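You operate a simulated robot arm through the tools that you are given. There is no shell and no other tool. Be economical: measure what you need, move in short steps, check, and stop when the job is done.

You run a simulated two-armed robot. Do the job below in one go: nothing can be reset, and whatever is moved stays where it is left.

TASK
Carry the dustpan with both arms and set it on the far end of the back board.
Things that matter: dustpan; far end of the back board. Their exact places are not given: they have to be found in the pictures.

The check looks at the end state, three seconds after you hand in, the way a careful person would. Anything else that was tipped, shoved, dropped, spilled or broken makes it a failure.

THE ROBOT
Two 7-joint arms with two-finger parallel grippers on one trunk, on a base that drives. Base frame: it is fixed to the floor where the robot stands at the start and does not move with it; the origin is under the middle of the robot, x ahead of it, y to its left, z up; the surface under the hand at the start is at about z = 84. Units: cm, rad, N and s.
The left shoulder is at the start at [3.4, 10.1, 121.1], the right one opposite. With the tool pointing down near the work surface each hand reaches from about 10 to 50 cm from the robot's upright axis, wherever it stands, measured 20 degrees to its own side. Places, roughly: far end of the back board [160, -90, 80]. Payload 2.4 kg a hand.
The TCP of each hand is the grasp point between the finger pads, 2.4 cm short of the fingertips. In the tool frame z runs along the fingers and y along their closing line. The gripper opens to 6.8 cm. The fingers are 1.7 cm wide and 1 cm thick; the gripper's body (4 by 7 cm) begins 4.1 cm behind the TCP.
Orientation is that of the tool frame in the base frame, as a unit quaternion [x, y, z, w]. With the fingers straight down and closing along the base's y, the tool's x points along the base's -x, its y along +y and its z along -z.

THE INTERFACE
- The arms move only by the tool apply_moves. It takes "left_steps", "right_steps" or both (then of equal length, played together; a hand with none holds still); each is a list of rows, each a list of 3 entries, a list of its own where there are three numbers: the shift along the tool's x, y, z in units of 200 mm (1.0 is 200 mm), then the turn, a rotation vector about the tool's x, y, z in units of 90 degrees (1.0 is 90 degrees), then the finger opening in cm, from 0 to 6.8. In form: [[[dx, dy, dz], [rx, ry, rz], grip], ...]. A call has 1 to 10 rows; each row is the pose to reach, as a shift and turn from the pose commanded when the call began, along the tool's axes at that moment. A call with a number of a shift or a turn outside -1 to 1 is refused whole. Rows are played at 5 a second. More than 5 cm and 0.15 rad between two rows, or a gripper value outside its range, and nothing of the call is played. Where a pose cannot be reached the arm comes as near as it can. A force on the tool above 40 N (or 10 N above the force at the start of the call, whichever is more), or a blocked arm, ends the call early, and 0.2 s more pass. Each finger travels about 7.2 cm/s and halts on what it meets, pressing with about 27 N; the grip force reading is that of the motor and also rises with nothing between the fingers. The clock runs only during rows and for 0.2 s after the last one: add rows that repeat a pose to give the fingers time. The reply holds the time, the measured pose of the TCP, the force on the tool along the base axes, the opening and the grip force, in the units named above and with some noise, with the torque about the TCP (base axes, N m) and any sound that the robot's microphone picked up.
- Cameras (640 x 400 px; columns grow to the right, rows downward): "scene" is now at [11.5, -0.69, 136.5]; the picture's right is [-0.09, -1.00, 0.00], its down [-0.62, 0.06, -0.78] and it looks along [0.78, -0.07, -0.63] (base axes); focal length 261 px, centre (320, 200). "left" rides on the left gripper at [8.4, -1.1, -7.5] in its tool frame; the picture's right is [0.13, 0.99, 0.00], its down [-0.60, 0.08, -0.79] and it looks along [-0.79, 0.10, 0.61] (tool axes); focal length 251 px, centre (320, 200). "right" rides on the right gripper at [8.4, 1.1, -7.5] in its tool frame; the picture's right is [-0.13, 0.99, 0.00], its down [-0.60, -0.08, -0.79] and it looks along [-0.79, -0.10, 0.61] (tool axes); focal length 251 px, centre (320, 200).
- snapshot(camera): a new picture of that camera. No time passes.
- move_column(by): slides the trunk up (or, below 0, down) by that many cm; the arms and the scene camera ride with it, the base frame stays. It gives what a move gives, with no picture.
- base_move(legs): drives the robot by 1 to 6 legs, each [ahead, left, turn to the left] in cm, cm and rad, along the robot's own axes; the way and the turn of a leg run together, so that a leg with both is an arc; at most 150 cm and 3.142 rad a leg. The arms and the cameras ride along, it lands a little off, and it stops where it bumps. It gives what a move gives.
- turn_head(pan, tilt): turns the head with the scene camera to pan (to the left, within 1.501 rad either way) and tilt (down, from -0.506 to 1.204), counted from straight ahead of the robot. It gives what a move gives.
- measure_at(camera, pixels): for up to 12 pixels [column, row] of the newest picture of that camera ("zoom" is the newest enlarged one), the place [x, y, z] in the base frame of the surface seen there, good to about 0.2 cm. No time passes.
- enlarge(camera, box): a new picture of the part [left, top, right, bottom] of that camera's present view, enlarged. No time passes.
- close_job(): hands the job in; it is judged then, once.

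Keep the steps short. Do not move on a guess: measure, check each grasp and each placing, and mend mistakes. In all there are 80 turns and 78 pictures (those below and enlarged ones count). Leave the grippers open and the arms clear of the work at the hand-in unless told otherwise, and finish with a single line.

The tools are called after "Request:" as a command line: name --argument value ..., lists and objects as JSON in quotes. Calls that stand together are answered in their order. apply_moves: Moves the arms, as the interface text tells. Its arguments: {"type":"object","properties":{"left_steps":{"type":"array"},"right_steps":{"type":"array"}},"required":[]} The other tools are called the same way: move_column (by) slides the trunk up or down; base_move (legs) drives the base; turn_head (pan, tilt) turns the head that bears the scene camera; snapshot (camera) takes a picture; measure_at (camera, pixels) gives the place of the surface under pixels of a picture; enlarge (camera, box) takes an enlarged picture of a part of a camera's view; close_job () hands the job in.

At the start:

```text
t: 0.0
left_position: [36.93, 7.33, 116.89]
left_tool_rot: [0.0, 1.0, 0.0, 0.0]
left_contact_force: [-0.1, 0.3, -0.4]
left_torque: [0.02, 0.0, -0.03]
left_grip_width: 6.79
left_grasp_force: 0.1
right_position: [38.72, -26.7, 117.46]
right_tool_rot: [0.001, 1.0, 0.0, 0.0]
right_contact_force: [-0.1, -0.6, 0.7]
right_torque: [-0.01, -0.02, 0.01]
right_grip_width: 6.78
right_grasp_force: 0.0
trunk travel left (down, up): [-42.5, 42.4]
robot x, y, heading: [-0.26, -0.31, 0.002]
head pan, tilt: [-0.091, 0.677]
```

scene: 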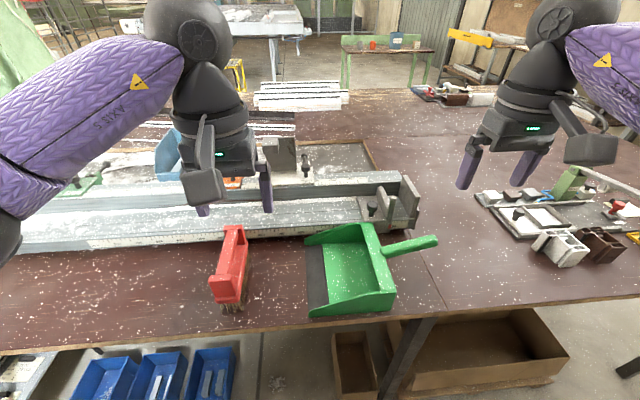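
right: 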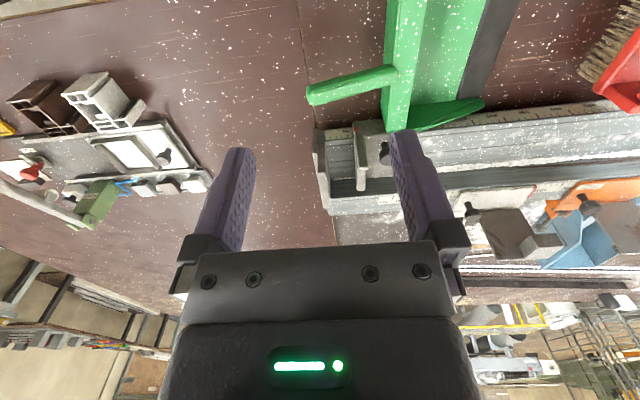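
left: 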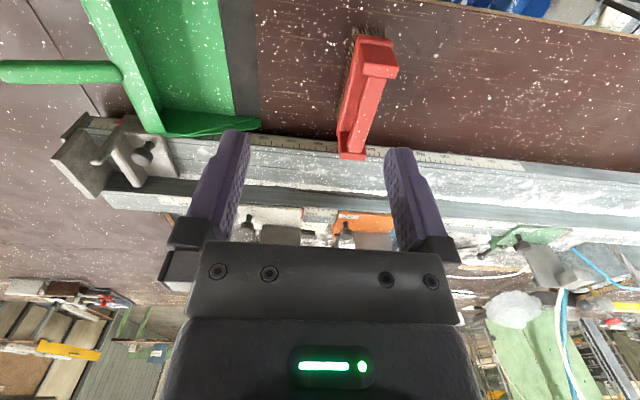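

The green dustpan is at about (352,270) in the scene picture. I'll enlarge it and the background where the back board should be.

Request:
enlarge --camera "scene" --box '[290, 210, 450, 330]'

Request:
measure_at --camera "scene" --pixels '[[436, 241], [385, 252], [365, 226], [389, 291], [310, 240], [314, 312], [340, 265], [392, 308], [340, 320], [430, 50], [380, 50], [500, 230]]'

Request:
enlarge --camera "scene" --box '[320, 10, 540, 110]'

```text
3.33 times, centred on (370, 270) of scene
```

zoom: 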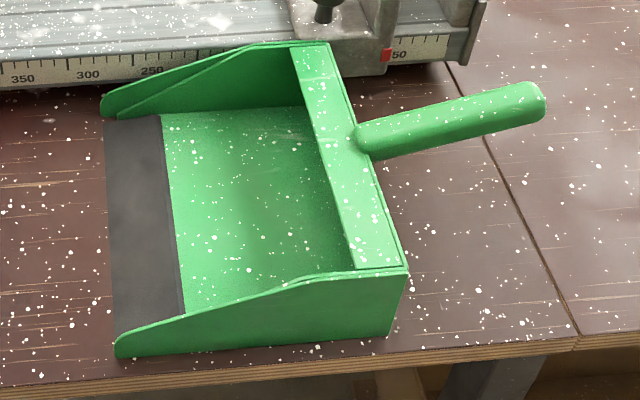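

```text
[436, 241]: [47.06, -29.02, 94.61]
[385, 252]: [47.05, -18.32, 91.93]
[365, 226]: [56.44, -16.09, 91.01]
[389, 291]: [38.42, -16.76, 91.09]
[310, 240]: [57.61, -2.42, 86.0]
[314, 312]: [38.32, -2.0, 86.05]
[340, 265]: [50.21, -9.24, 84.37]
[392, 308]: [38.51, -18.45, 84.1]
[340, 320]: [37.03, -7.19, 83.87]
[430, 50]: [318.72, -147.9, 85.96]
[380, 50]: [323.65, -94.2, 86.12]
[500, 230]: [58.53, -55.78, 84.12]
```

```text
2.91 times, centred on (430, 60) of scene
```

zoom: 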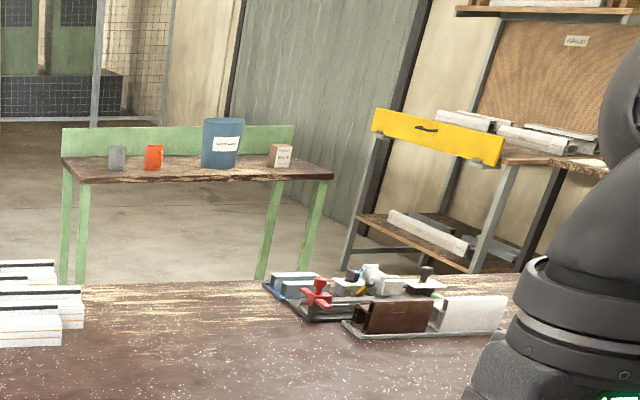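

The dustpan spans x 38–57, y −18 to −2, z 84–91, with the handle towards −y. Next I'll look towards [160,−90,80], which the right arm partly hides.

Request:
turn_head --pan -0.5 --tilt 0.35

Request:
snapshot --camera "scene"

```text
t: 0.9
left_position: [36.85, 7.43, 116.93]
left_tool_rot: [0.0, 1.0, 0.0, 0.0]
left_contact_force: [0.7, 0.3, 0.1]
left_torque: [-0.04, -0.02, 0.0]
left_grip_width: 6.77
left_grasp_force: 0.0
right_position: [38.66, -26.7, 117.55]
right_tool_rot: [0.0, 1.0, 0.0, 0.001]
right_contact_force: [0.2, 0.0, 0.2]
right_torque: [0.01, 0.02, -0.03]
right_grip_width: 6.78
right_grasp_force: 0.1
trunk travel left (down, up): [-42.5, 42.4]
robot x, y, heading: [-0.24, 0.19, 0.001]
head pan, tilt: [-0.499, 0.351]
```

```text
72 pictures are left
```

scene: 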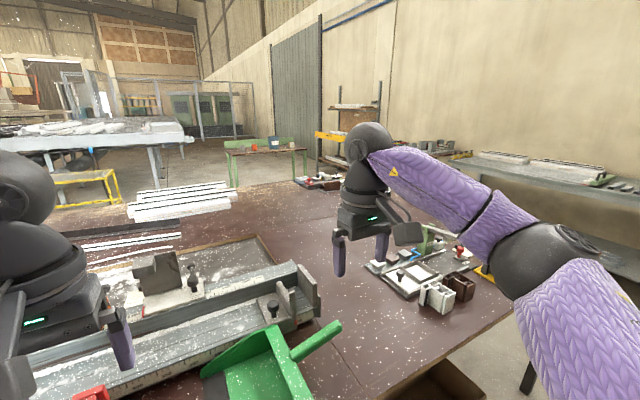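

I'll measure the table edges and the things near the target.

Request:
measure_at --camera "scene" --pixels '[[265, 184], [250, 187], [302, 180], [330, 186], [327, 177], [275, 200], [320, 230], [480, 205], [500, 180], [550, 172], [455, 155], [240, 195]]'

Request:
enlarge --camera "scene" --box '[220, 130, 400, 240]'

Request:
enlarge --camera "scene" --box '[400, 130, 640, 280]'

```text
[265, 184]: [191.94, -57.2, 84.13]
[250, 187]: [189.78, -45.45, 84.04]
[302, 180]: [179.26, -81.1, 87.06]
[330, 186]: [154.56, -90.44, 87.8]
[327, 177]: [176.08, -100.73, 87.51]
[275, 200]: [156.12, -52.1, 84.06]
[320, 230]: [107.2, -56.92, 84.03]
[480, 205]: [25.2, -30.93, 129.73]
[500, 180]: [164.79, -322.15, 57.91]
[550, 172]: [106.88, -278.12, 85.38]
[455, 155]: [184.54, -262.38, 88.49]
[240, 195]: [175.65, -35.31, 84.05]
```

```text
3.56 times, centred on (310, 185) of scene
```

zoom: 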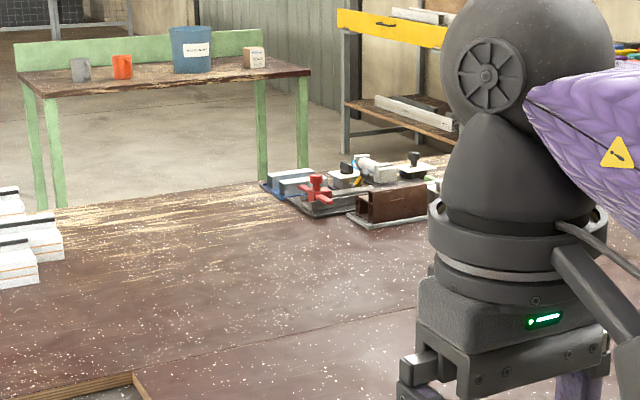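

```text
2.67 times, centred on (520, 205) of scene
```

zoom: 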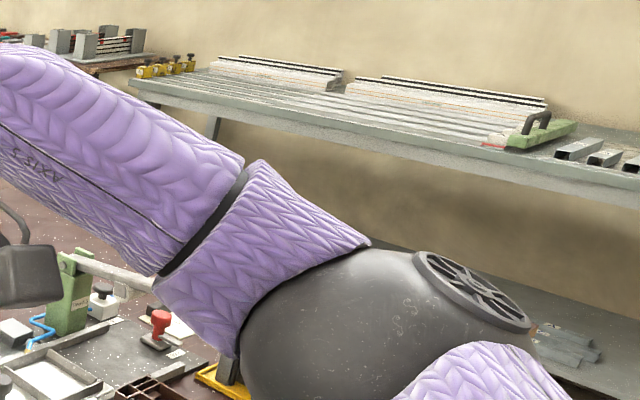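

The table top is at z=84 out to x≈192. The far right corner is hidden by the right arm, so I'll raise the trunk for a better view. The hands are clear.

Request:
move_column --by 40

Request:
turn_head --pan -0.6 --tilt 0.6

Request:
snapshot --camera "scene"

Request:
turn_head --pan -0.2 --tilt 0.6

Request:
snapshot --camera "scene"

```text
t: 4.7
left_position: [37.02, 7.42, 156.92]
left_tool_rot: [0.0, 1.0, 0.0, 0.0]
left_contact_force: [-0.7, 0.4, 0.1]
left_torque: [-0.01, -0.02, 0.0]
left_grip_width: 6.79
left_grasp_force: 0.1
right_position: [38.71, -26.78, 157.41]
right_tool_rot: [0.001, 1.0, 0.0, 0.0]
right_contact_force: [0.4, 0.1, 0.5]
right_torque: [-0.02, 0.01, 0.0]
right_grip_width: 6.8
right_grasp_force: 0.1
trunk travel left (down, up): [-82.5, 2.4]
robot x, y, heading: [0.15, -0.0, 0.001]
head pan, tilt: [-0.499, 0.351]
```

```text
t: 5.5
left_position: [36.89, 7.42, 156.92]
left_tool_rot: [0.0, 1.0, -0.001, 0.0]
left_contact_force: [0.5, -0.4, 0.8]
left_torque: [0.01, 0.01, -0.01]
left_grip_width: 6.78
left_grasp_force: 0.0
right_position: [38.68, -26.67, 157.51]
right_tool_rot: [0.001, 1.0, 0.0, 0.0]
right_contact_force: [0.5, 0.2, -0.1]
right_torque: [0.02, -0.01, 0.02]
right_grip_width: 6.81
right_grasp_force: 0.1
trunk travel left (down, up): [-82.5, 2.4]
robot x, y, heading: [0.0, -0.17, 0.001]
head pan, tilt: [-0.6, 0.6]
```

```text
69 pictures are left
```

scene: 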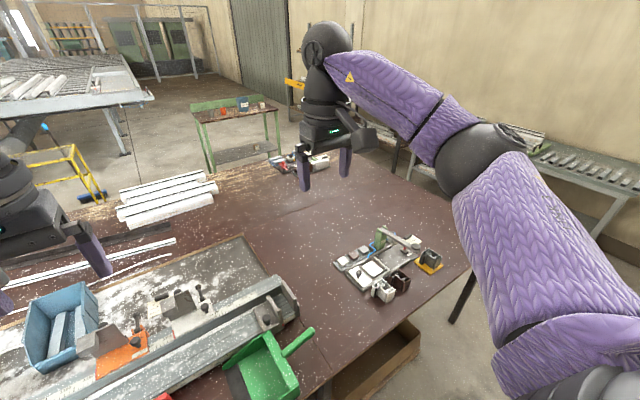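

```text
t: 6.3
left_position: [36.96, 7.37, 156.82]
left_tool_rot: [0.0, 1.0, 0.0, 0.0]
left_contact_force: [-0.2, -0.3, 0.9]
left_torque: [-0.02, 0.04, -0.01]
left_grip_width: 6.78
left_grasp_force: 0.1
right_position: [38.6, -26.6, 157.47]
right_tool_rot: [0.0, 1.0, 0.0, 0.001]
right_contact_force: [-0.7, 0.7, 0.2]
right_torque: [0.0, -0.01, 0.0]
right_grip_width: 6.81
right_grasp_force: 0.0
trunk travel left (down, up): [-82.5, 2.4]
robot x, y, heading: [0.35, 0.36, -0.005]
head pan, tilt: [-0.201, 0.6]
```

```text
68 pictures are left
```

scene: 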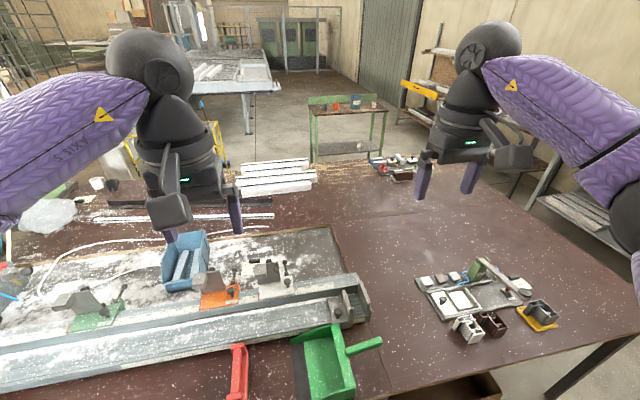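

A table of several boards: there seems to be a seam around (400,214) running sideways. I'll enlarge that part and measure.

Request:
enlarge --camera "scene" --box '[320, 140, 640, 340]'

Request:
measure_at --camera "scene" --pixels '[[400, 213], [350, 218], [380, 345], [358, 240], [620, 270], [540, 210], [480, 190], [345, 165], [374, 160], [390, 177], [430, 215], [600, 320]]'

```text
2.00 times, centred on (480, 240) of scene
```

zoom: 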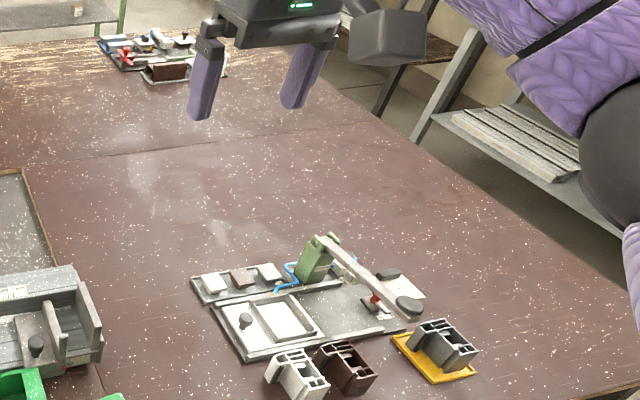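

```text
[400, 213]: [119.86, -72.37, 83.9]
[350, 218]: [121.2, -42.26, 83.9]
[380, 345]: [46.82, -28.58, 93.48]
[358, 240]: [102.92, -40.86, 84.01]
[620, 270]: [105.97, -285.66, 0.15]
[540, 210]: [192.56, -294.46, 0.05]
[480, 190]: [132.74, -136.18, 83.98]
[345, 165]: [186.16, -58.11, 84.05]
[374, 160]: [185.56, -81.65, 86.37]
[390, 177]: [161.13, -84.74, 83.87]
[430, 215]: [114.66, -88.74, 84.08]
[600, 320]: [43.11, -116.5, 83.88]
```

The sideways seam is at x≈121, so the back board is x≈121–192. I'll measure its right edge and the fixture standing on it.

Request:
measure_at --camera "zoom" --pixels '[[380, 118], [440, 162], [560, 255], [625, 310], [345, 90], [610, 385], [150, 82], [225, 72], [200, 130], [250, 145], [350, 130], [8, 46]]'

Request:
enlarge --camera "scene" --box '[330, 140, 490, 240]'

```text
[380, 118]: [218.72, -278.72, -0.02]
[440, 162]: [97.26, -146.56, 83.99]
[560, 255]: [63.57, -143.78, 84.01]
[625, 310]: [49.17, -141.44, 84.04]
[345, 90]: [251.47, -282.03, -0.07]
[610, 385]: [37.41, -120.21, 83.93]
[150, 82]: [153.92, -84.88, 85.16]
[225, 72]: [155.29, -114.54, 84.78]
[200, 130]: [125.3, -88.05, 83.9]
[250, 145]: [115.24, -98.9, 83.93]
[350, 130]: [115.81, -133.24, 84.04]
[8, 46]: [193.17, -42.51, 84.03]
```

```text
4.00 times, centred on (410, 190) of scene
```

zoom: 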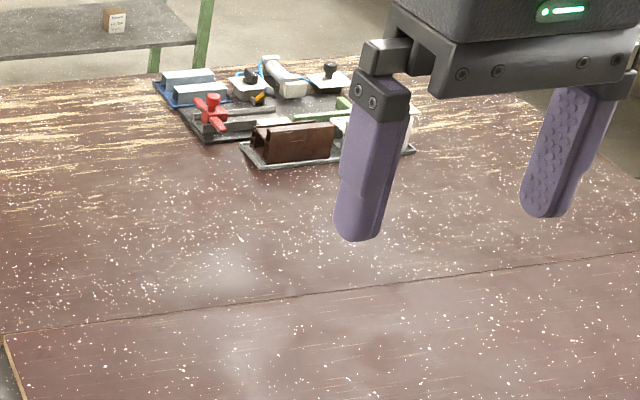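

The back board spans x≈121–192 with its right end at y≈−146. A fixture sits at x 154–190, y −70 to −115, leaving bare wood near (142,−125). I'll look down at the floor by the table edge and to the right, to plan the drive.

Request:
turn_head --pan -0.1 --tilt 1.15

Request:
snapshot --camera "scene"

Request:
turn_head --pan -1.4 --tilt 0.75

Request:
snapshot --camera "scene"

```text
t: 7.3
left_position: [37.01, 7.32, 156.95]
left_tool_rot: [0.0, 1.0, -0.001, 0.0]
left_contact_force: [0.8, 0.9, 0.1]
left_torque: [0.0, 0.0, 0.01]
left_grip_width: 6.81
left_grasp_force: 0.0
right_position: [38.72, -26.85, 157.47]
right_tool_rot: [0.0, 1.0, 0.0, 0.0]
right_contact_force: [0.1, -0.1, -0.1]
right_torque: [0.01, -0.01, 0.01]
right_grip_width: 6.82
right_grasp_force: 0.1
trunk travel left (down, up): [-82.5, 2.4]
robot x, y, heading: [-0.11, 0.07, -0.0]
head pan, tilt: [-0.099, 1.15]
```

```text
65 pictures are left
```

scene: 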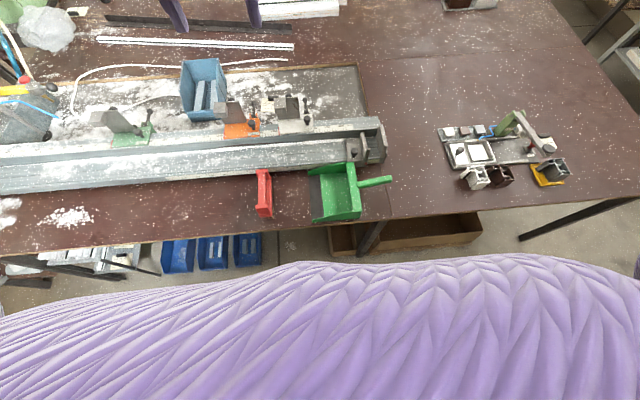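

```text
t: 8.8
left_position: [36.93, 7.43, 156.92]
left_tool_rot: [0.001, 1.0, 0.0, 0.0]
left_contact_force: [0.8, -0.3, -0.6]
left_torque: [0.02, 0.0, 0.0]
left_grip_width: 6.79
left_grasp_force: 0.0
right_position: [38.69, -26.81, 157.49]
right_tool_rot: [0.0, 1.0, 0.0, 0.0]
right_contact_force: [0.4, -0.1, 0.2]
right_torque: [0.0, 0.01, -0.01]
right_grip_width: 6.8
right_grasp_force: 0.0
trunk travel left (down, up): [-82.5, 2.4]
robot x, y, heading: [0.33, 0.14, 0.001]
head pan, tilt: [-1.4, 0.75]
```

```text
64 pictures are left
```

scene: 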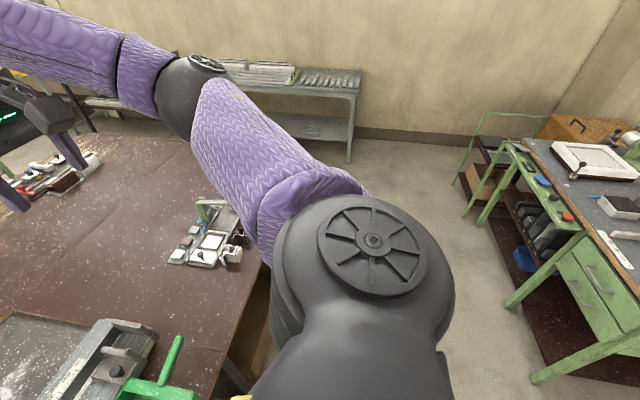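

I'll measure the obstacles on the right: the green bench, the wall bench and the table corner.

Request:
measure_at --camera "scene" --pixels '[[510, 305], [467, 215], [535, 380], [460, 180], [350, 158], [358, 93], [270, 262], [215, 72], [200, 390], [480, 300], [262, 275], [180, 137]]'

Request:
turn_head --pan -0.9 --tilt 1.0

Request:
snapshot --camera "scene"

```text
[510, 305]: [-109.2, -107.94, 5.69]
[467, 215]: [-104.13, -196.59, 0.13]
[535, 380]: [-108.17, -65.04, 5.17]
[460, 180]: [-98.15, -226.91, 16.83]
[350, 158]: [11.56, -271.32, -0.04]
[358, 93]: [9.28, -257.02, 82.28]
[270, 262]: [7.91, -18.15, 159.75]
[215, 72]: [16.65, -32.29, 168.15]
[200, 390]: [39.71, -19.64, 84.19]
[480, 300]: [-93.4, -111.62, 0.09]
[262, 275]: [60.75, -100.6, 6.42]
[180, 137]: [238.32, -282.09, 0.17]
```

```text
t: 9.7
left_position: [36.95, 7.34, 156.9]
left_tool_rot: [0.0, 1.0, 0.0, 0.001]
left_contact_force: [-0.3, -0.5, 0.2]
left_torque: [0.0, -0.02, -0.04]
left_grip_width: 6.78
left_grasp_force: 0.1
right_position: [38.65, -26.78, 157.48]
right_tool_rot: [0.0, 1.0, 0.0, 0.0]
right_contact_force: [0.0, 0.5, -0.2]
right_torque: [0.01, -0.01, 0.0]
right_grip_width: 6.81
right_grasp_force: 0.1
trunk travel left (down, up): [-82.5, 2.4]
robot x, y, heading: [-0.1, 0.19, 0.001]
head pan, tilt: [-0.901, 1.0]
```

```text
63 pictures are left
```

scene: 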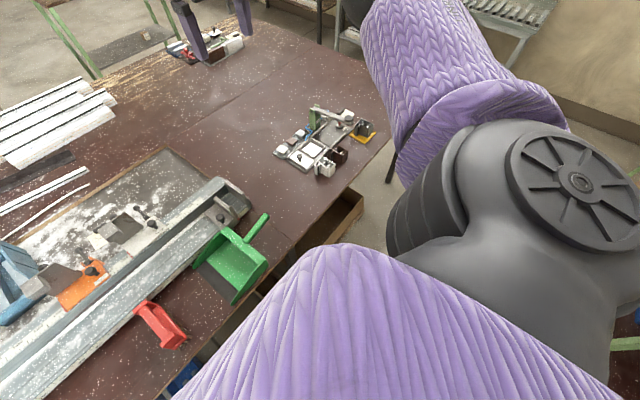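

Now the table's near edge and the floor boxes.

Request:
measure_at --camera "scene" --pixels '[[340, 195], [325, 212], [300, 237], [362, 197], [362, 214], [392, 130], [388, 180], [388, 110], [330, 60], [200, 360], [345, 232], [383, 145]]'

```text
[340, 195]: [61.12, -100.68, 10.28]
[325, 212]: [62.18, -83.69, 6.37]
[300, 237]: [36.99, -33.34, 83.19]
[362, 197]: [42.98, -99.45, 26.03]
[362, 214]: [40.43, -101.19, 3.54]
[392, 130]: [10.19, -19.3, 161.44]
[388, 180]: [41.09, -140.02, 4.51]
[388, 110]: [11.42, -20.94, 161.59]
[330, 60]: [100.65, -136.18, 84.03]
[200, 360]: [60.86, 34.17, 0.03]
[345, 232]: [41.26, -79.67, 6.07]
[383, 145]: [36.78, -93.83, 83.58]
```

Table near edge is x≈36.5 and the floor boxes stay behind it. I'll strafe right 27 cm and turn left about 15° so that both grasp points (handle and near side wall) lie evenly ahead of the two hands.

Request:
base_move --legs '[[0, -27, 0], [0, 0, 0.262]]'

Request:
turn_head --pan 0 --tilt 0.85

Request:
snapshot --camera "scene"

```text
t: 12.5
left_position: [33.75, -9.83, 156.87]
left_tool_rot: [-0.13, 0.992, 0.0, 0.0]
left_contact_force: [0.5, -0.6, 0.2]
left_torque: [0.01, 0.01, -0.02]
left_grip_width: 6.8
left_grasp_force: 0.1
right_position: [44.25, -42.39, 157.43]
right_tool_rot: [-0.131, 0.991, 0.0, 0.0]
right_contact_force: [0.2, -0.2, 0.4]
right_torque: [-0.03, -0.01, 0.03]
right_grip_width: 6.8
right_grasp_force: 0.0
trunk travel left (down, up): [-82.5, 2.4]
robot x, y, heading: [-0.28, -26.51, 0.263]
head pan, tilt: [-0.901, 1.0]
```

```text
t: 13.7
left_position: [33.7, -9.95, 157.05]
left_tool_rot: [-0.131, 0.991, 0.0, 0.001]
left_contact_force: [0.4, -0.3, -0.8]
left_torque: [0.0, -0.02, 0.0]
left_grip_width: 6.8
left_grasp_force: 0.1
right_position: [44.22, -42.38, 157.51]
right_tool_rot: [-0.131, 0.991, 0.0, 0.0]
right_contact_force: [-0.3, -0.2, -0.6]
right_torque: [0.01, 0.0, 0.0]
right_grip_width: 6.8
right_grasp_force: 0.0
trunk travel left (down, up): [-82.5, 2.4]
robot x, y, heading: [-0.13, -26.66, 0.261]
head pan, tilt: [0.0, 0.85]
```

```text
62 pictures are left
```

scene: 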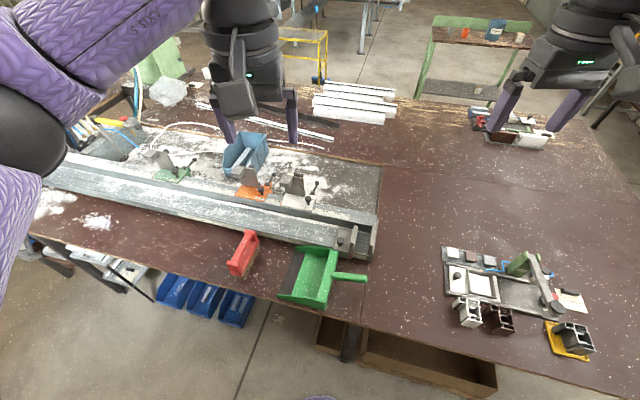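

Clear view. Now I turn both hands 75° about the vertical, still high up, so the fingers close along base x, across the handle and the side wall.

Request:
apply_moves --left_steps '[[[0, 0, 0], [0, 0, -0.0926], 6.8], [[0, 0, 0], [0, 0, -0.185], 6.8], [[0, 0, 0], [0, 0, -0.278], 6.8], [[0, 0, 0], [0, 0, -0.37], 6.8], [[0, 0, 0], [0, 0, -0.463], 6.8], [[0, 0, 0], [0, 0, -0.555], 6.8], [[0, 0, 0], [0, 0, -0.648], 6.8], [[0, 0, 0], [0, 0, -0.74], 6.8], [[0, 0, 0], [0, 0, -0.833], 6.8], [[0, 0, 0], [0, 0, -0.833], 6.8]]' --right_steps '[[[0, 0, 0], [0, 0, -0.0926], 6.8], [[0, 0, 0], [0, 0, -0.185], 6.8], [[0, 0, 0], [0, 0, -0.278], 6.8], [[0, 0, 0], [0, 0, -0.37], 6.8], [[0, 0, 0], [0, 0, -0.463], 6.8], [[0, 0, 0], [0, 0, -0.555], 6.8], [[0, 0, 0], [0, 0, -0.648], 6.8], [[0, 0, 0], [0, 0, -0.74], 6.8], [[0, 0, 0], [0, 0, -0.833], 6.8], [[0, 0, 0], [0, 0, -0.833], 6.8]]'

Request:
enlarge --camera "scene" --box '[260, 230, 388, 310]'

Request:
measure_at --camera "zoom" --pixels '[[530, 240], [480, 230], [400, 225], [100, 325], [180, 350], [240, 365], [310, 385], [160, 300], [515, 225], [260, 90], [360, 110], [310, 330]]'

```text
t: 15.9
left_position: [33.83, -9.81, 156.9]
left_tool_rot: [0.707, -0.707, 0.0, 0.0]
left_contact_force: [-0.4, -0.2, -0.1]
left_torque: [0.02, 0.02, 0.0]
left_grip_width: 6.8
left_grasp_force: 0.0
right_position: [27.35, -33.01, 156.23]
right_tool_rot: [-0.707, 0.707, -0.001, 0.0]
right_contact_force: [0.9, 0.0, -0.5]
right_torque: [0.04, 0.0, -0.03]
right_grip_width: 6.82
right_grasp_force: 0.2
right hand out of reach, approached as far as the arm can: row 3, 4, 5, 6, 7, 8, 9, 10
trunk travel left (down, up): [-82.5, 2.4]
robot x, y, heading: [0.12, -26.55, 0.258]
head pan, tilt: [0.0, 0.85]
```

```text
5.00 times, centred on (324, 270) of scene
```

zoom: 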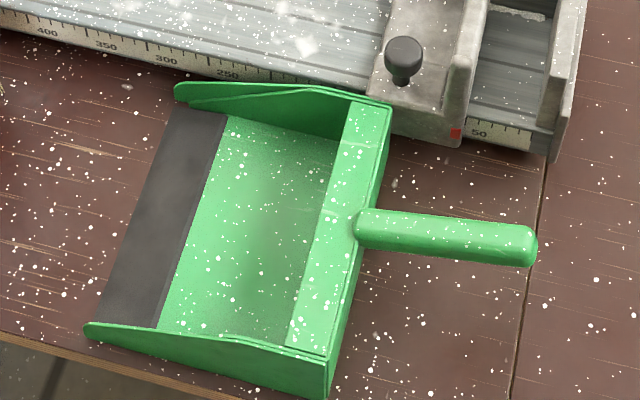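

```text
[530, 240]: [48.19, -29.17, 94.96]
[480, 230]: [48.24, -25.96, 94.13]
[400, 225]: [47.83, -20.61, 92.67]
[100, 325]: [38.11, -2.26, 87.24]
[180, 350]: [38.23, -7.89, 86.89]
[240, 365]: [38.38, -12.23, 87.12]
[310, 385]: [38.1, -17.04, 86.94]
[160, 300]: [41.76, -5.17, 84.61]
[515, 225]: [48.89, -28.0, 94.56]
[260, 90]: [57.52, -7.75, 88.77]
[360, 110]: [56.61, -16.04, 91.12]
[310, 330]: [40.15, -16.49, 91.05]
```

The left hand turned fine. The right one can't hold that turn at full reach, so it will turn the other way, which puts its camera inward. That takes about 180° back over two or three calls.

Request:
apply_moves --right_steps '[[[0, 0, 0], [0, 0, 0.09], 6.8], [[0, 0, 0], [0, 0, 0.18], 6.8], [[0, 0, 0], [0, 0, 0.27], 6.8], [[0, 0, 0], [0, 0, 0.36], 6.8], [[0, 0, 0], [0, 0, 0.45], 6.8], [[0, 0, 0], [0, 0, 0.54], 6.8], [[0, 0, 0], [0, 0, 0.63], 6.8], [[0, 0, 0], [0, 0, 0.72], 6.8], [[0, 0, 0], [0, 0, 0.81], 6.8], [[0, 0, 0], [0, 0, 0.9], 6.8]]'

Request:
apply_moves --right_steps '[[[0, 0, 0], [0, 0, 0.09], 6.8], [[0, 0, 0], [0, 0, 0.18], 6.8], [[0, 0, 0], [0, 0, 0.27], 6.8], [[0, 0, 0], [0, 0, 0.36], 6.8], [[0, 0, 0], [0, 0, 0.45], 6.8], [[0, 0, 0], [0, 0, 0.54], 6.8], [[0, 0, 0], [0, 0, 0.63], 6.8], [[0, 0, 0], [0, 0, 0.72], 6.8], [[0, 0, 0], [0, 0, 0.81], 6.8], [[0, 0, 0], [0, 0, 0.9], 6.8]]'

```text
t: 18.1
left_position: [33.82, -9.83, 157.02]
left_tool_rot: [-0.707, 0.707, 0.0, -0.001]
left_contact_force: [-0.2, 0.2, 0.2]
left_torque: [0.01, 0.01, 0.0]
left_grip_width: 6.78
left_grasp_force: 0.1
right_position: [27.11, -32.31, 155.83]
right_tool_rot: [-0.077, 0.997, 0.0, 0.0]
right_contact_force: [-0.2, -0.2, 0.2]
right_torque: [0.0, 0.0, -0.02]
right_grip_width: 6.8
right_grasp_force: 0.0
trunk travel left (down, up): [-82.5, 2.4]
robot x, y, heading: [0.22, -26.47, 0.258]
head pan, tilt: [0.0, 0.85]
```

```text
t: 20.3
left_position: [33.74, -9.86, 156.96]
left_tool_rot: [0.708, -0.707, 0.0, 0.0]
left_contact_force: [0.6, 0.2, -0.5]
left_torque: [0.0, 0.0, 0.01]
left_grip_width: 6.81
left_grasp_force: 0.1
right_position: [27.08, -32.34, 155.89]
right_tool_rot: [0.589, 0.808, 0.0, 0.0]
right_contact_force: [-0.2, 0.2, -0.4]
right_torque: [0.0, 0.02, 0.0]
right_grip_width: 6.81
right_grasp_force: 0.0
trunk travel left (down, up): [-82.5, 2.4]
robot x, y, heading: [-0.05, -26.22, 0.264]
head pan, tilt: [0.0, 0.85]
```

Next the right hand swings out to about (47.7,−36), finishing its turn. The left hand backs off to y≈−2 so the two cameras keep clear of each other.

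Request:
apply_moves --left_steps '[[[-0.13, 0, 0], [0, 0, 0], 6.8], [[-0.26, 0, 0], [0, 0, 0], 6.8], [[-0.4, 0, 0], [0, 0, 0], 6.8], [[-0.4, 0, 0], [0, 0, 0], 6.8], [[-0.4, 0, 0], [0, 0, 0], 6.8], [[-0.4, 0, 0], [0, 0, 0], 6.8]]' --right_steps '[[[-0.15, 0.0, 0], [0, 0, 0.04], 6.8], [[-0.33, 0.1, 0], [0, 0, 0.08], 6.8], [[-0.495, 0.27, 0], [0, 0, 0.12], 6.8], [[-0.495, 0.49, 0], [0, 0, 0.16], 6.8], [[-0.495, 0.71, 0], [0, 0, 0.2], 6.8], [[-0.495, 0.92, 0], [0, 0, 0.2], 6.8]]'

```text
t: 21.7
left_position: [33.93, -1.69, 156.91]
left_tool_rot: [0.707, -0.707, 0.0, 0.0]
left_contact_force: [0.1, -0.2, -0.2]
left_torque: [-0.02, 0.0, 0.01]
left_grip_width: 6.8
left_grasp_force: 0.1
right_position: [47.67, -35.94, 155.85]
right_tool_rot: [0.706, 0.708, -0.001, 0.001]
right_contact_force: [0.2, -0.1, -0.5]
right_torque: [-0.02, 0.05, -0.01]
right_grip_width: 6.81
right_grasp_force: 0.0
trunk travel left (down, up): [-82.5, 2.4]
robot x, y, heading: [0.1, -26.36, 0.261]
head pan, tilt: [0.0, 0.85]
```

Both hands reached. I lower the trunk 40 cm, which keeps the hands at z≈116, then look before coming over the grasp points.

Request:
move_column --by -40

Request:
apply_moves --left_steps '[[[0.12, -0.115, 0], [0, 0, 0], 6.8], [[0.24, -0.23, 0], [0, 0, 0], 6.8], [[0.24, -0.23, 0], [0, 0, 0], 6.8]]' --right_steps '[[[0.16, 0, 0.1], [0, 0, 0], 6.8], [[0.32, 0, 0.2], [0, 0, 0], 6.8], [[0.47, 0, 0.3], [0, 0, 0], 6.8]]'

Request:
snapshot --camera "scene"

Request:
snapshot --camera "right"

Request:
snapshot --camera "left"

```text
t: 25.5
left_position: [33.77, -1.85, 116.97]
left_tool_rot: [0.707, -0.707, 0.0, 0.0]
left_contact_force: [0.5, -0.5, 0.1]
left_torque: [0.04, 0.01, -0.01]
left_grip_width: 6.81
left_grasp_force: 0.0
right_position: [47.55, -36.17, 115.92]
right_tool_rot: [0.707, 0.707, 0.0, -0.001]
right_contact_force: [0.3, -0.1, -0.6]
right_torque: [-0.04, -0.02, -0.01]
right_grip_width: 6.79
right_grasp_force: 0.0
trunk travel left (down, up): [-42.5, 42.4]
robot x, y, heading: [0.04, -26.46, 0.261]
head pan, tilt: [0.0, 0.85]
```

```text
t: 26.3
left_position: [38.41, -6.55, 116.94]
left_tool_rot: [-0.707, 0.708, 0.0, 0.001]
left_contact_force: [0.3, -0.6, 0.7]
left_torque: [0.03, 0.0, 0.0]
left_grip_width: 6.79
left_grasp_force: 0.2
right_position: [47.64, -26.82, 109.69]
right_tool_rot: [0.708, 0.706, 0.0, 0.001]
right_contact_force: [0.2, 0.6, 0.5]
right_torque: [0.05, 0.0, 0.01]
right_grip_width: 6.82
right_grasp_force: 0.1
trunk travel left (down, up): [-42.5, 42.4]
robot x, y, heading: [0.01, -26.83, 0.261]
head pan, tilt: [0.0, 0.85]
```

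```text
60 pictures are left
```

scene: 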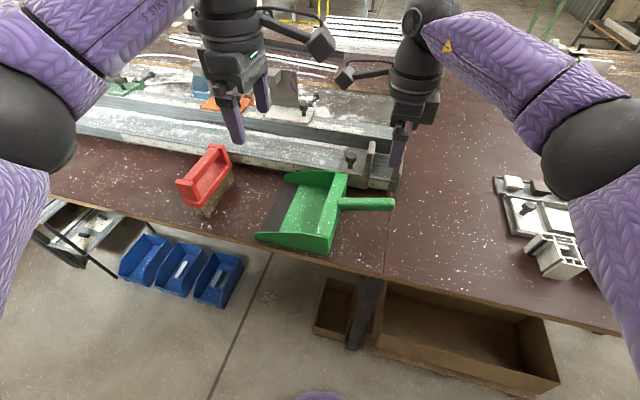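

```text
59 pictures are left
```

right: 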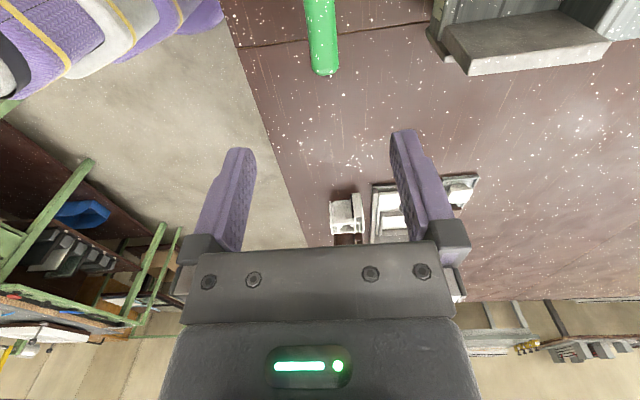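

```text
58 pictures are left
```

left: 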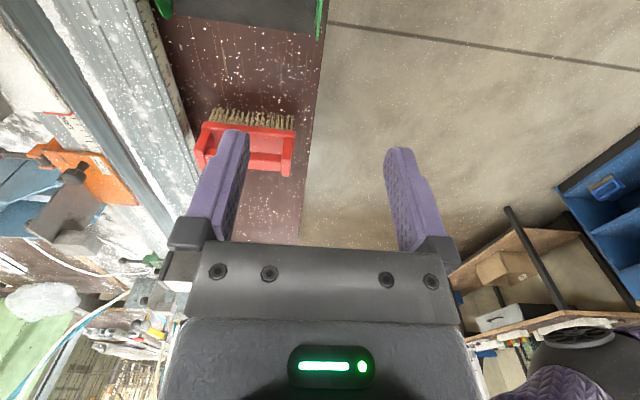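

Alignment looks good. Before descending I check how close the brush is and re-measure the handle and wall.

Request:
measure_at --camera "scene" --pixels '[[228, 165], [205, 205], [215, 150], [370, 204], [385, 204], [290, 240], [310, 245], [268, 234], [352, 160], [375, 178], [389, 180], [345, 203]]'

Request:
enlarge --camera "scene" --box '[244, 160, 404, 260]'

```text
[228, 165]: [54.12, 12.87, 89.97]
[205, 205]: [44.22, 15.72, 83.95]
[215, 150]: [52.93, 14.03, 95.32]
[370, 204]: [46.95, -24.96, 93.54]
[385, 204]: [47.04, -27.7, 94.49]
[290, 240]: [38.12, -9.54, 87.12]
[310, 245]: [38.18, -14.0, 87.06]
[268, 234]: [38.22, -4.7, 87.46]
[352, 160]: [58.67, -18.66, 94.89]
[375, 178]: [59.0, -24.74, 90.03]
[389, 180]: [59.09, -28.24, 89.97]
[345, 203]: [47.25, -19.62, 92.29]
```

```text
4.00 times, centred on (324, 210) of scene
```

zoom: 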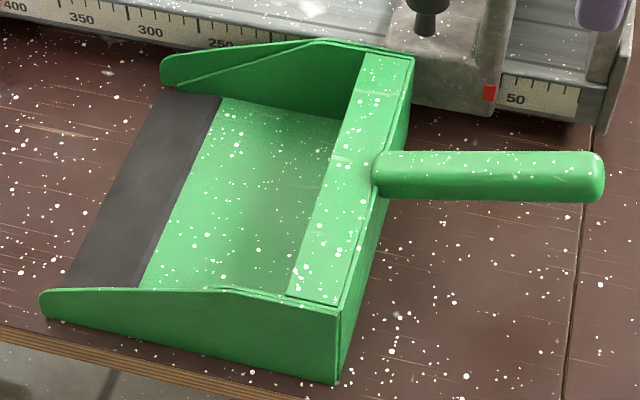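

Request:
measure_at --camera "zoom" --pixels '[[510, 155], [510, 175], [510, 197], [100, 290], [150, 290], [200, 289], [240, 290], [60, 292], [150, 296], [200, 296], [560, 156], [560, 198]]'

```text
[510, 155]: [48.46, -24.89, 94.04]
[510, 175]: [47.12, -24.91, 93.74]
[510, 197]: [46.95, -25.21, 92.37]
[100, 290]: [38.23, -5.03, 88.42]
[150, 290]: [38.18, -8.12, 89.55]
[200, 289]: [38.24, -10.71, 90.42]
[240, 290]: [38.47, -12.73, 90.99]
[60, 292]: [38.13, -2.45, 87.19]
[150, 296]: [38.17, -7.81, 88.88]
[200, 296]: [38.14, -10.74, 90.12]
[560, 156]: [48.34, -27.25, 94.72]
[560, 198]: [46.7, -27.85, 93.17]
```

Left target: (38.35,−6.5,87.6), where the wall top is at 89. Right target: (47.7,−26.6,93.1), the handle centre. First part of the descent, leaving a few cm of clearance.

Request:
apply_moves --left_steps '[[[0, 0, 0.2], [0, 0, 0], 6.8], [[0, 0, 0.4], [0, 0, 0], 6.8], [[0, 0, 0.6], [0, 0, 0], 6.8], [[0, 0, 0.8], [0, 0, 0], 6.8], [[0, 0, 1.0], [0, 0, 0], 6.8], [[0, 0, 1.0], [0, 0, 0], 6.8]]' --right_steps '[[[0, 0, 0.1], [0, 0, 0], 6.8], [[0, 0, 0.2], [0, 0, 0], 6.8], [[0, 0, 0.35], [0, 0, 0], 6.8], [[0, 0, 0.5], [0, 0, 0], 6.8], [[0, 0, 0.6], [0, 0, 0], 6.8], [[0, 0, 0.6], [0, 0, 0], 6.8]]'

Request:
snapshot --camera "scene"

```text
t: 27.7
left_position: [38.36, -6.43, 96.87]
left_tool_rot: [0.707, -0.707, 0.001, 0.0]
left_contact_force: [0.1, 0.4, -0.2]
left_torque: [0.02, 0.06, -0.01]
left_grip_width: 6.79
left_grasp_force: 0.0
right_position: [47.69, -26.74, 97.75]
right_tool_rot: [0.707, 0.707, 0.0, 0.0]
right_contact_force: [-0.1, -0.1, 0.1]
right_torque: [0.0, -0.01, 0.04]
right_grip_width: 6.82
right_grasp_force: 0.1
trunk travel left (down, up): [-42.5, 42.4]
robot x, y, heading: [0.05, -26.49, 0.262]
head pan, tilt: [0.0, 0.85]
```

```text
56 pictures are left
```

scene: 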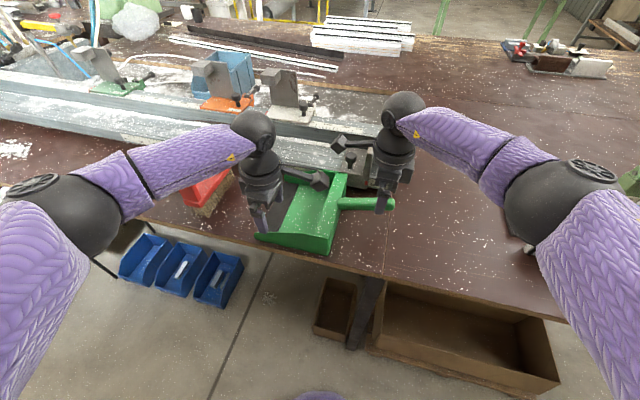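

Both hands are well placed. I check that the right elbow clears the fixture below it before the last centimetres.

Request:
measure_at --camera "scene" --pixels '[[525, 225], [560, 235], [530, 247], [510, 200], [330, 185], [345, 145]]'

Request:
apply_moves --left_steps '[[[0, 0, 0.1], [0, 0, 0], 6.8], [[0, 0, 0.2], [0, 0, 0], 6.8], [[0, 0, 0.3], [0, 0, 0], 6.8], [[0, 0, 0.4], [0, 0, 0], 6.8], [[0, 0, 0.463], [0, 0, 0], 6.8], [[0, 0, 0.463], [0, 0, 0], 6.8]]' --right_steps '[[[0, 0, 0.05], [0, 0, 0], 6.8], [[0, 0, 0.1], [0, 0, 0], 6.8], [[0, 0, 0.15], [0, 0, 0], 6.8], [[0, 0, 0.2], [0, 0, 0], 6.8], [[0, 0, 0.23], [0, 0, 0], 6.8], [[0, 0, 0.23], [0, 0, 0], 6.8]]'

Request:
snapshot --camera "scene"

```text
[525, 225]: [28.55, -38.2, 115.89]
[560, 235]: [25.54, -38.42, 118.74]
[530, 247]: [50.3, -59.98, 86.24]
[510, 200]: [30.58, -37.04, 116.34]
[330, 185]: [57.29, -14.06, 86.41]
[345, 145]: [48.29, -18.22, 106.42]
```

```text
t: 29.1
left_position: [38.21, -6.66, 87.68]
left_tool_rot: [0.707, -0.707, 0.0, 0.0]
left_contact_force: [-0.2, 0.0, -0.6]
left_torque: [-0.01, -0.02, -0.02]
left_grip_width: 6.8
left_grasp_force: 0.0
right_position: [47.7, -26.67, 93.11]
right_tool_rot: [0.707, 0.707, 0.0, -0.001]
right_contact_force: [-0.3, 0.4, -0.1]
right_torque: [0.03, -0.02, -0.01]
right_grip_width: 6.8
right_grasp_force: 0.1
trunk travel left (down, up): [-42.5, 42.4]
robot x, y, heading: [-0.37, -26.56, 0.26]
head pan, tilt: [0.0, 0.85]
```

```text
55 pictures are left
```

scene: 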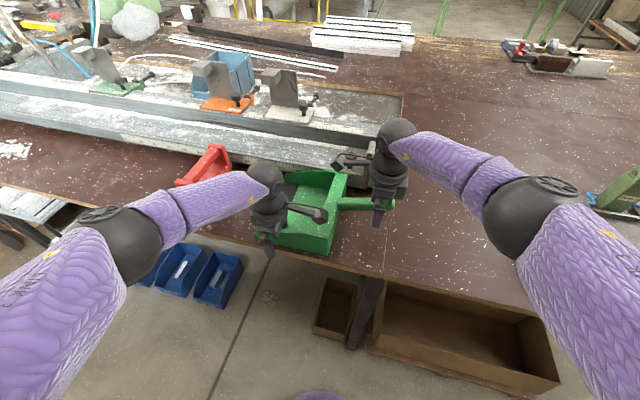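

No contact. I close both grippers.

Request:
apply_moves --left_steps '[[[0, 0, 0], [0, 0, 0], 3.0], [[0, 0, 0], [0, 0, 0], 1.0], [[0, 0, 0], [0, 0, 0], 0], [[0, 0, 0], [0, 0, 0], 0], [[0, 0, 0], [0, 0, 0], 0], [[0, 0, 0], [0, 0, 0], 0]]' --right_steps '[[[0, 0, 0], [0, 0, 0], 4.0], [[0, 0, 0], [0, 0, 0], 2.0], [[0, 0, 0], [0, 0, 0], 0], [[0, 0, 0], [0, 0, 0], 0], [[0, 0, 0], [0, 0, 0], 0], [[0, 0, 0], [0, 0, 0], 0]]'

Request:
enlarge --camera "scene" --box '[230, 130, 430, 270]'

```text
t: 30.5
left_position: [38.25, -6.56, 87.68]
left_tool_rot: [0.707, -0.707, 0.0, -0.001]
left_contact_force: [0.1, -1.7, 1.9]
left_torque: [-0.15, -0.04, -0.17]
left_grip_width: 0.29
left_grasp_force: 26.6
right_position: [47.66, -26.69, 93.22]
right_tool_rot: [0.708, 0.707, 0.0, 0.0]
right_contact_force: [1.8, 1.2, 0.0]
right_torque: [-0.09, -0.13, -0.18]
right_grip_width: 2.38
right_grasp_force: 26.6
trunk travel left (down, up): [-42.5, 42.4]
robot x, y, heading: [-0.03, -26.21, 0.261]
head pan, tilt: [0.0, 0.85]
```

```text
2.86 times, centred on (330, 200) of scene
```

zoom: 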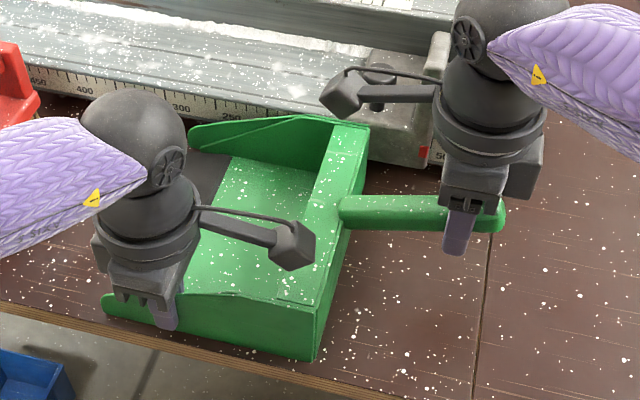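

Left grips 0.29 cm of wall and right 2.38 cm of handle, both at 26.6 N. I lift a little with the trunk, then check.

Request:
move_column --by 4

Request:
snapshot --camera "scene"

```text
t: 31.4
left_position: [38.24, -6.64, 91.66]
left_tool_rot: [0.707, -0.707, -0.001, 0.001]
left_contact_force: [-5.1, 1.4, -0.5]
left_torque: [-0.61, -0.05, -0.45]
left_grip_width: 0.3
left_grasp_force: 27.0
right_position: [47.84, -26.75, 97.23]
right_tool_rot: [0.708, 0.706, -0.001, 0.0]
right_contact_force: [4.0, -2.2, -3.9]
right_torque: [0.1, -0.1, -0.48]
right_grip_width: 2.38
right_grasp_force: 27.0
trunk travel left (down, up): [-46.5, 38.4]
robot x, y, heading: [0.4, -27.0, 0.262]
head pan, tilt: [0.0, 0.85]
```

```text
53 pictures are left
```

scene: 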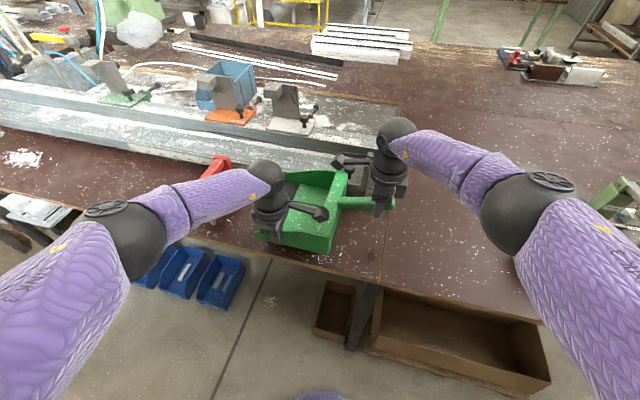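

Lifted cleanly. I raise 18 cm more for carrying.

Request:
move_column --by 18

Request:
snapshot --camera "scene"

```text
t: 33.4
left_position: [38.35, -6.64, 109.6]
left_tool_rot: [0.708, -0.707, -0.001, 0.001]
left_contact_force: [-7.0, 5.9, -3.3]
left_torque: [-0.28, 0.0, -0.39]
left_grip_width: 0.28
left_grasp_force: 26.9
right_position: [47.66, -26.8, 115.22]
right_tool_rot: [0.708, 0.706, -0.002, -0.001]
right_contact_force: [6.5, -5.8, -1.5]
right_torque: [-0.11, -0.04, -0.41]
right_grip_width: 2.38
right_grasp_force: 27.3
trunk travel left (down, up): [-64.5, 20.5]
robot x, y, heading: [-0.33, -26.85, 0.265]
head pan, tilt: [0.0, 0.85]
```

```text
52 pictures are left
```

scene: 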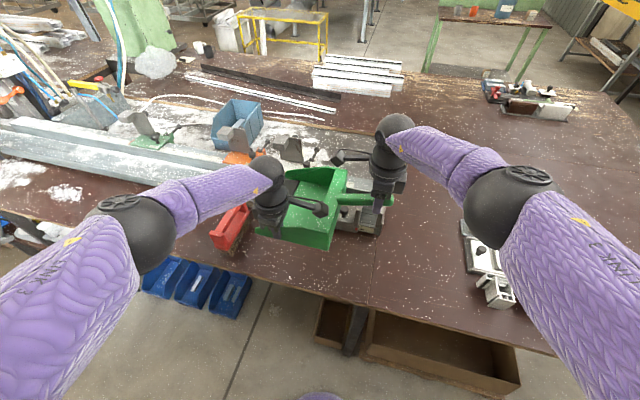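

Secure. I back away from the table by 42 cm and square up to heading 0.

Request:
base_move --legs '[[-42, 0, 0], [0, 0, -0.262]]'

Request:
turn_head --pan -1.4 --tilt 0.75

Request:
snapshot --camera "scene"

```text
t: 36.8
left_position: [1.9, -28.01, 109.71]
left_tool_rot: [-0.609, 0.793, 0.002, 0.0]
left_contact_force: [-5.1, 11.4, -5.6]
left_torque: [0.12, 0.03, -0.41]
left_grip_width: 0.27
left_grasp_force: 26.6
right_position: [5.71, -49.93, 115.15]
right_tool_rot: [0.793, 0.609, 0.0, 0.0]
right_contact_force: [6.1, -12.0, 0.6]
right_torque: [-0.25, 0.06, -0.46]
right_grip_width: 2.37
right_grasp_force: 27.2
trunk travel left (down, up): [-64.5, 20.5]
robot x, y, heading: [-40.52, -37.5, 0.002]
head pan, tilt: [0.0, 0.85]
```

```text
t: 38.3
left_position: [1.85, -27.96, 109.71]
left_tool_rot: [-0.609, 0.793, 0.001, -0.001]
left_contact_force: [-4.0, -1.1, -1.7]
left_torque: [-0.24, 0.01, -0.42]
left_grip_width: 0.29
left_grasp_force: 26.6
right_position: [5.62, -49.85, 115.18]
right_tool_rot: [0.793, 0.609, 0.0, 0.0]
right_contact_force: [2.8, 0.1, -3.8]
right_torque: [-0.14, -0.03, -0.46]
right_grip_width: 2.38
right_grasp_force: 27.0
trunk travel left (down, up): [-64.5, 20.5]
robot x, y, heading: [-40.24, -37.31, 0.001]
head pan, tilt: [-1.4, 0.75]
```

```text
51 pictures are left
```

scene: 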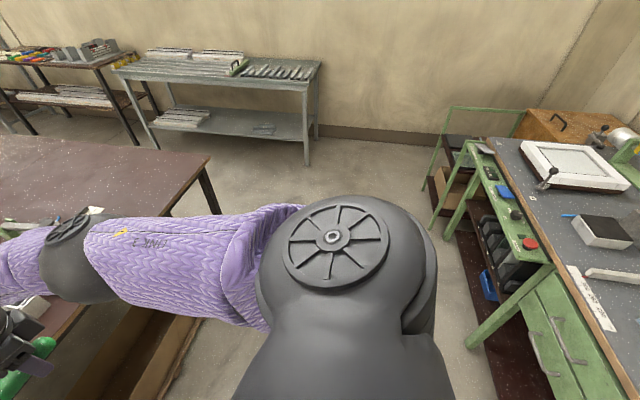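

Clear floor to the right. I measure the bench edges to choose the lane.

Request:
measure_at --camera "scene" --pixels '[[475, 340], [432, 225], [545, 262], [468, 140], [308, 163], [315, 88], [160, 150], [120, 70], [207, 158], [40, 140], [125, 92], [220, 212]]'

```text
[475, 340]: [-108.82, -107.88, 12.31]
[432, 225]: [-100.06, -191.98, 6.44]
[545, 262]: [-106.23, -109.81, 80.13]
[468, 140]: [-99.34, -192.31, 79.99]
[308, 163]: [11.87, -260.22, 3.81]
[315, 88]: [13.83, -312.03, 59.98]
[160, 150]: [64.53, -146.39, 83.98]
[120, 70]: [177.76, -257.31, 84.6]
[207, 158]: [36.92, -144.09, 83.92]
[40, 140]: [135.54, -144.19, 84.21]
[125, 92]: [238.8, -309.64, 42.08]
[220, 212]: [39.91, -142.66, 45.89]
```

Lane: table edge y≈−146, wall bench y≈−257, so I drive along y≈−198. First I strafe right 160 cm in two legs.

Request:
base_move --legs '[[0, -80, 0], [0, -80, 0]]'

Request:
turn_head --pan 0 --tilt 0.6

Request:
snapshot --camera "scene"

```text
t: 46.4
left_position: [1.99, -185.84, 109.7]
left_tool_rot: [-0.608, 0.794, 0.001, -0.001]
left_contact_force: [-4.6, -0.2, -3.7]
left_torque: [-0.06, 0.06, -0.43]
left_grip_width: 0.29
left_grasp_force: 26.8
right_position: [5.66, -207.73, 115.27]
right_tool_rot: [0.794, 0.608, 0.0, 0.0]
right_contact_force: [3.8, 0.2, -3.1]
right_torque: [-0.05, 0.05, -0.4]
right_grip_width: 2.37
right_grasp_force: 27.4
trunk travel left (down, up): [-64.5, 20.5]
robot x, y, heading: [-40.5, -195.57, -0.003]
head pan, tilt: [-1.4, 0.75]
```

```text
t: 47.9
left_position: [2.01, -185.83, 109.65]
left_tool_rot: [-0.608, 0.794, 0.0, 0.0]
left_contact_force: [-3.5, -1.3, -1.7]
left_torque: [-0.13, 0.03, -0.44]
left_grip_width: 0.27
left_grasp_force: 26.8
right_position: [5.74, -207.64, 115.19]
right_tool_rot: [0.795, 0.607, 0.0, 0.0]
right_contact_force: [4.0, 0.7, -3.7]
right_torque: [-0.1, 0.0, -0.44]
right_grip_width: 2.41
right_grasp_force: 26.9
trunk travel left (down, up): [-64.5, 20.5]
robot x, y, heading: [-40.63, -195.37, -0.005]
head pan, tilt: [0.0, 0.6]
```

```text
50 pictures are left
```

scene: 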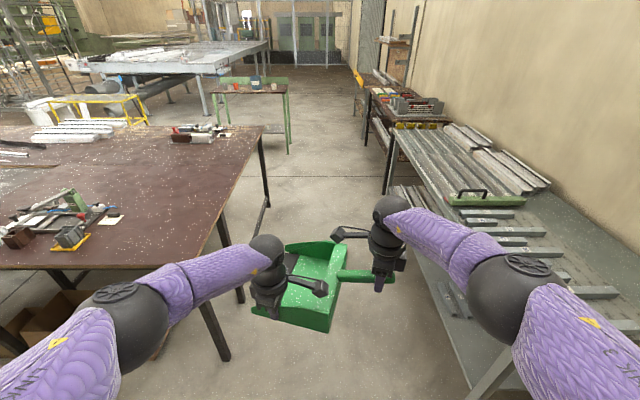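

The lane ahead is clear. I measure the bench front and the table legs.

Request:
measure_at --camera "scene" --pixels '[[470, 380], [400, 150], [225, 360], [237, 300], [268, 205], [262, 135], [190, 268], [484, 195], [220, 215], [168, 136], [215, 140], [365, 90]]'

Request:
enlarge --camera "scene" --box '[100, 100, 300, 225]'

```text
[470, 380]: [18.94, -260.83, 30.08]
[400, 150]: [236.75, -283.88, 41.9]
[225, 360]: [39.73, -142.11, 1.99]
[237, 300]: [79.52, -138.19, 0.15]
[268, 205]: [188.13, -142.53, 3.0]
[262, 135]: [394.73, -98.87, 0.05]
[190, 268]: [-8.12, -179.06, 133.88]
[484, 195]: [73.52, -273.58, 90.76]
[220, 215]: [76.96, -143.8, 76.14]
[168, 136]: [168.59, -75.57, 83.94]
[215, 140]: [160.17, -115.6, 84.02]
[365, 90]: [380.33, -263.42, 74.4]
```

```text
3.20 times, centred on (200, 162) of scene
```

zoom: 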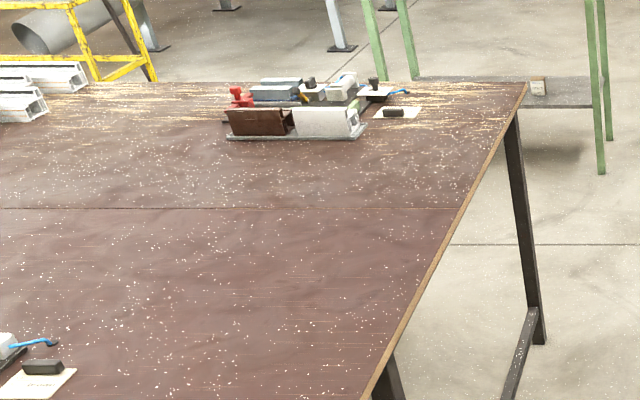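

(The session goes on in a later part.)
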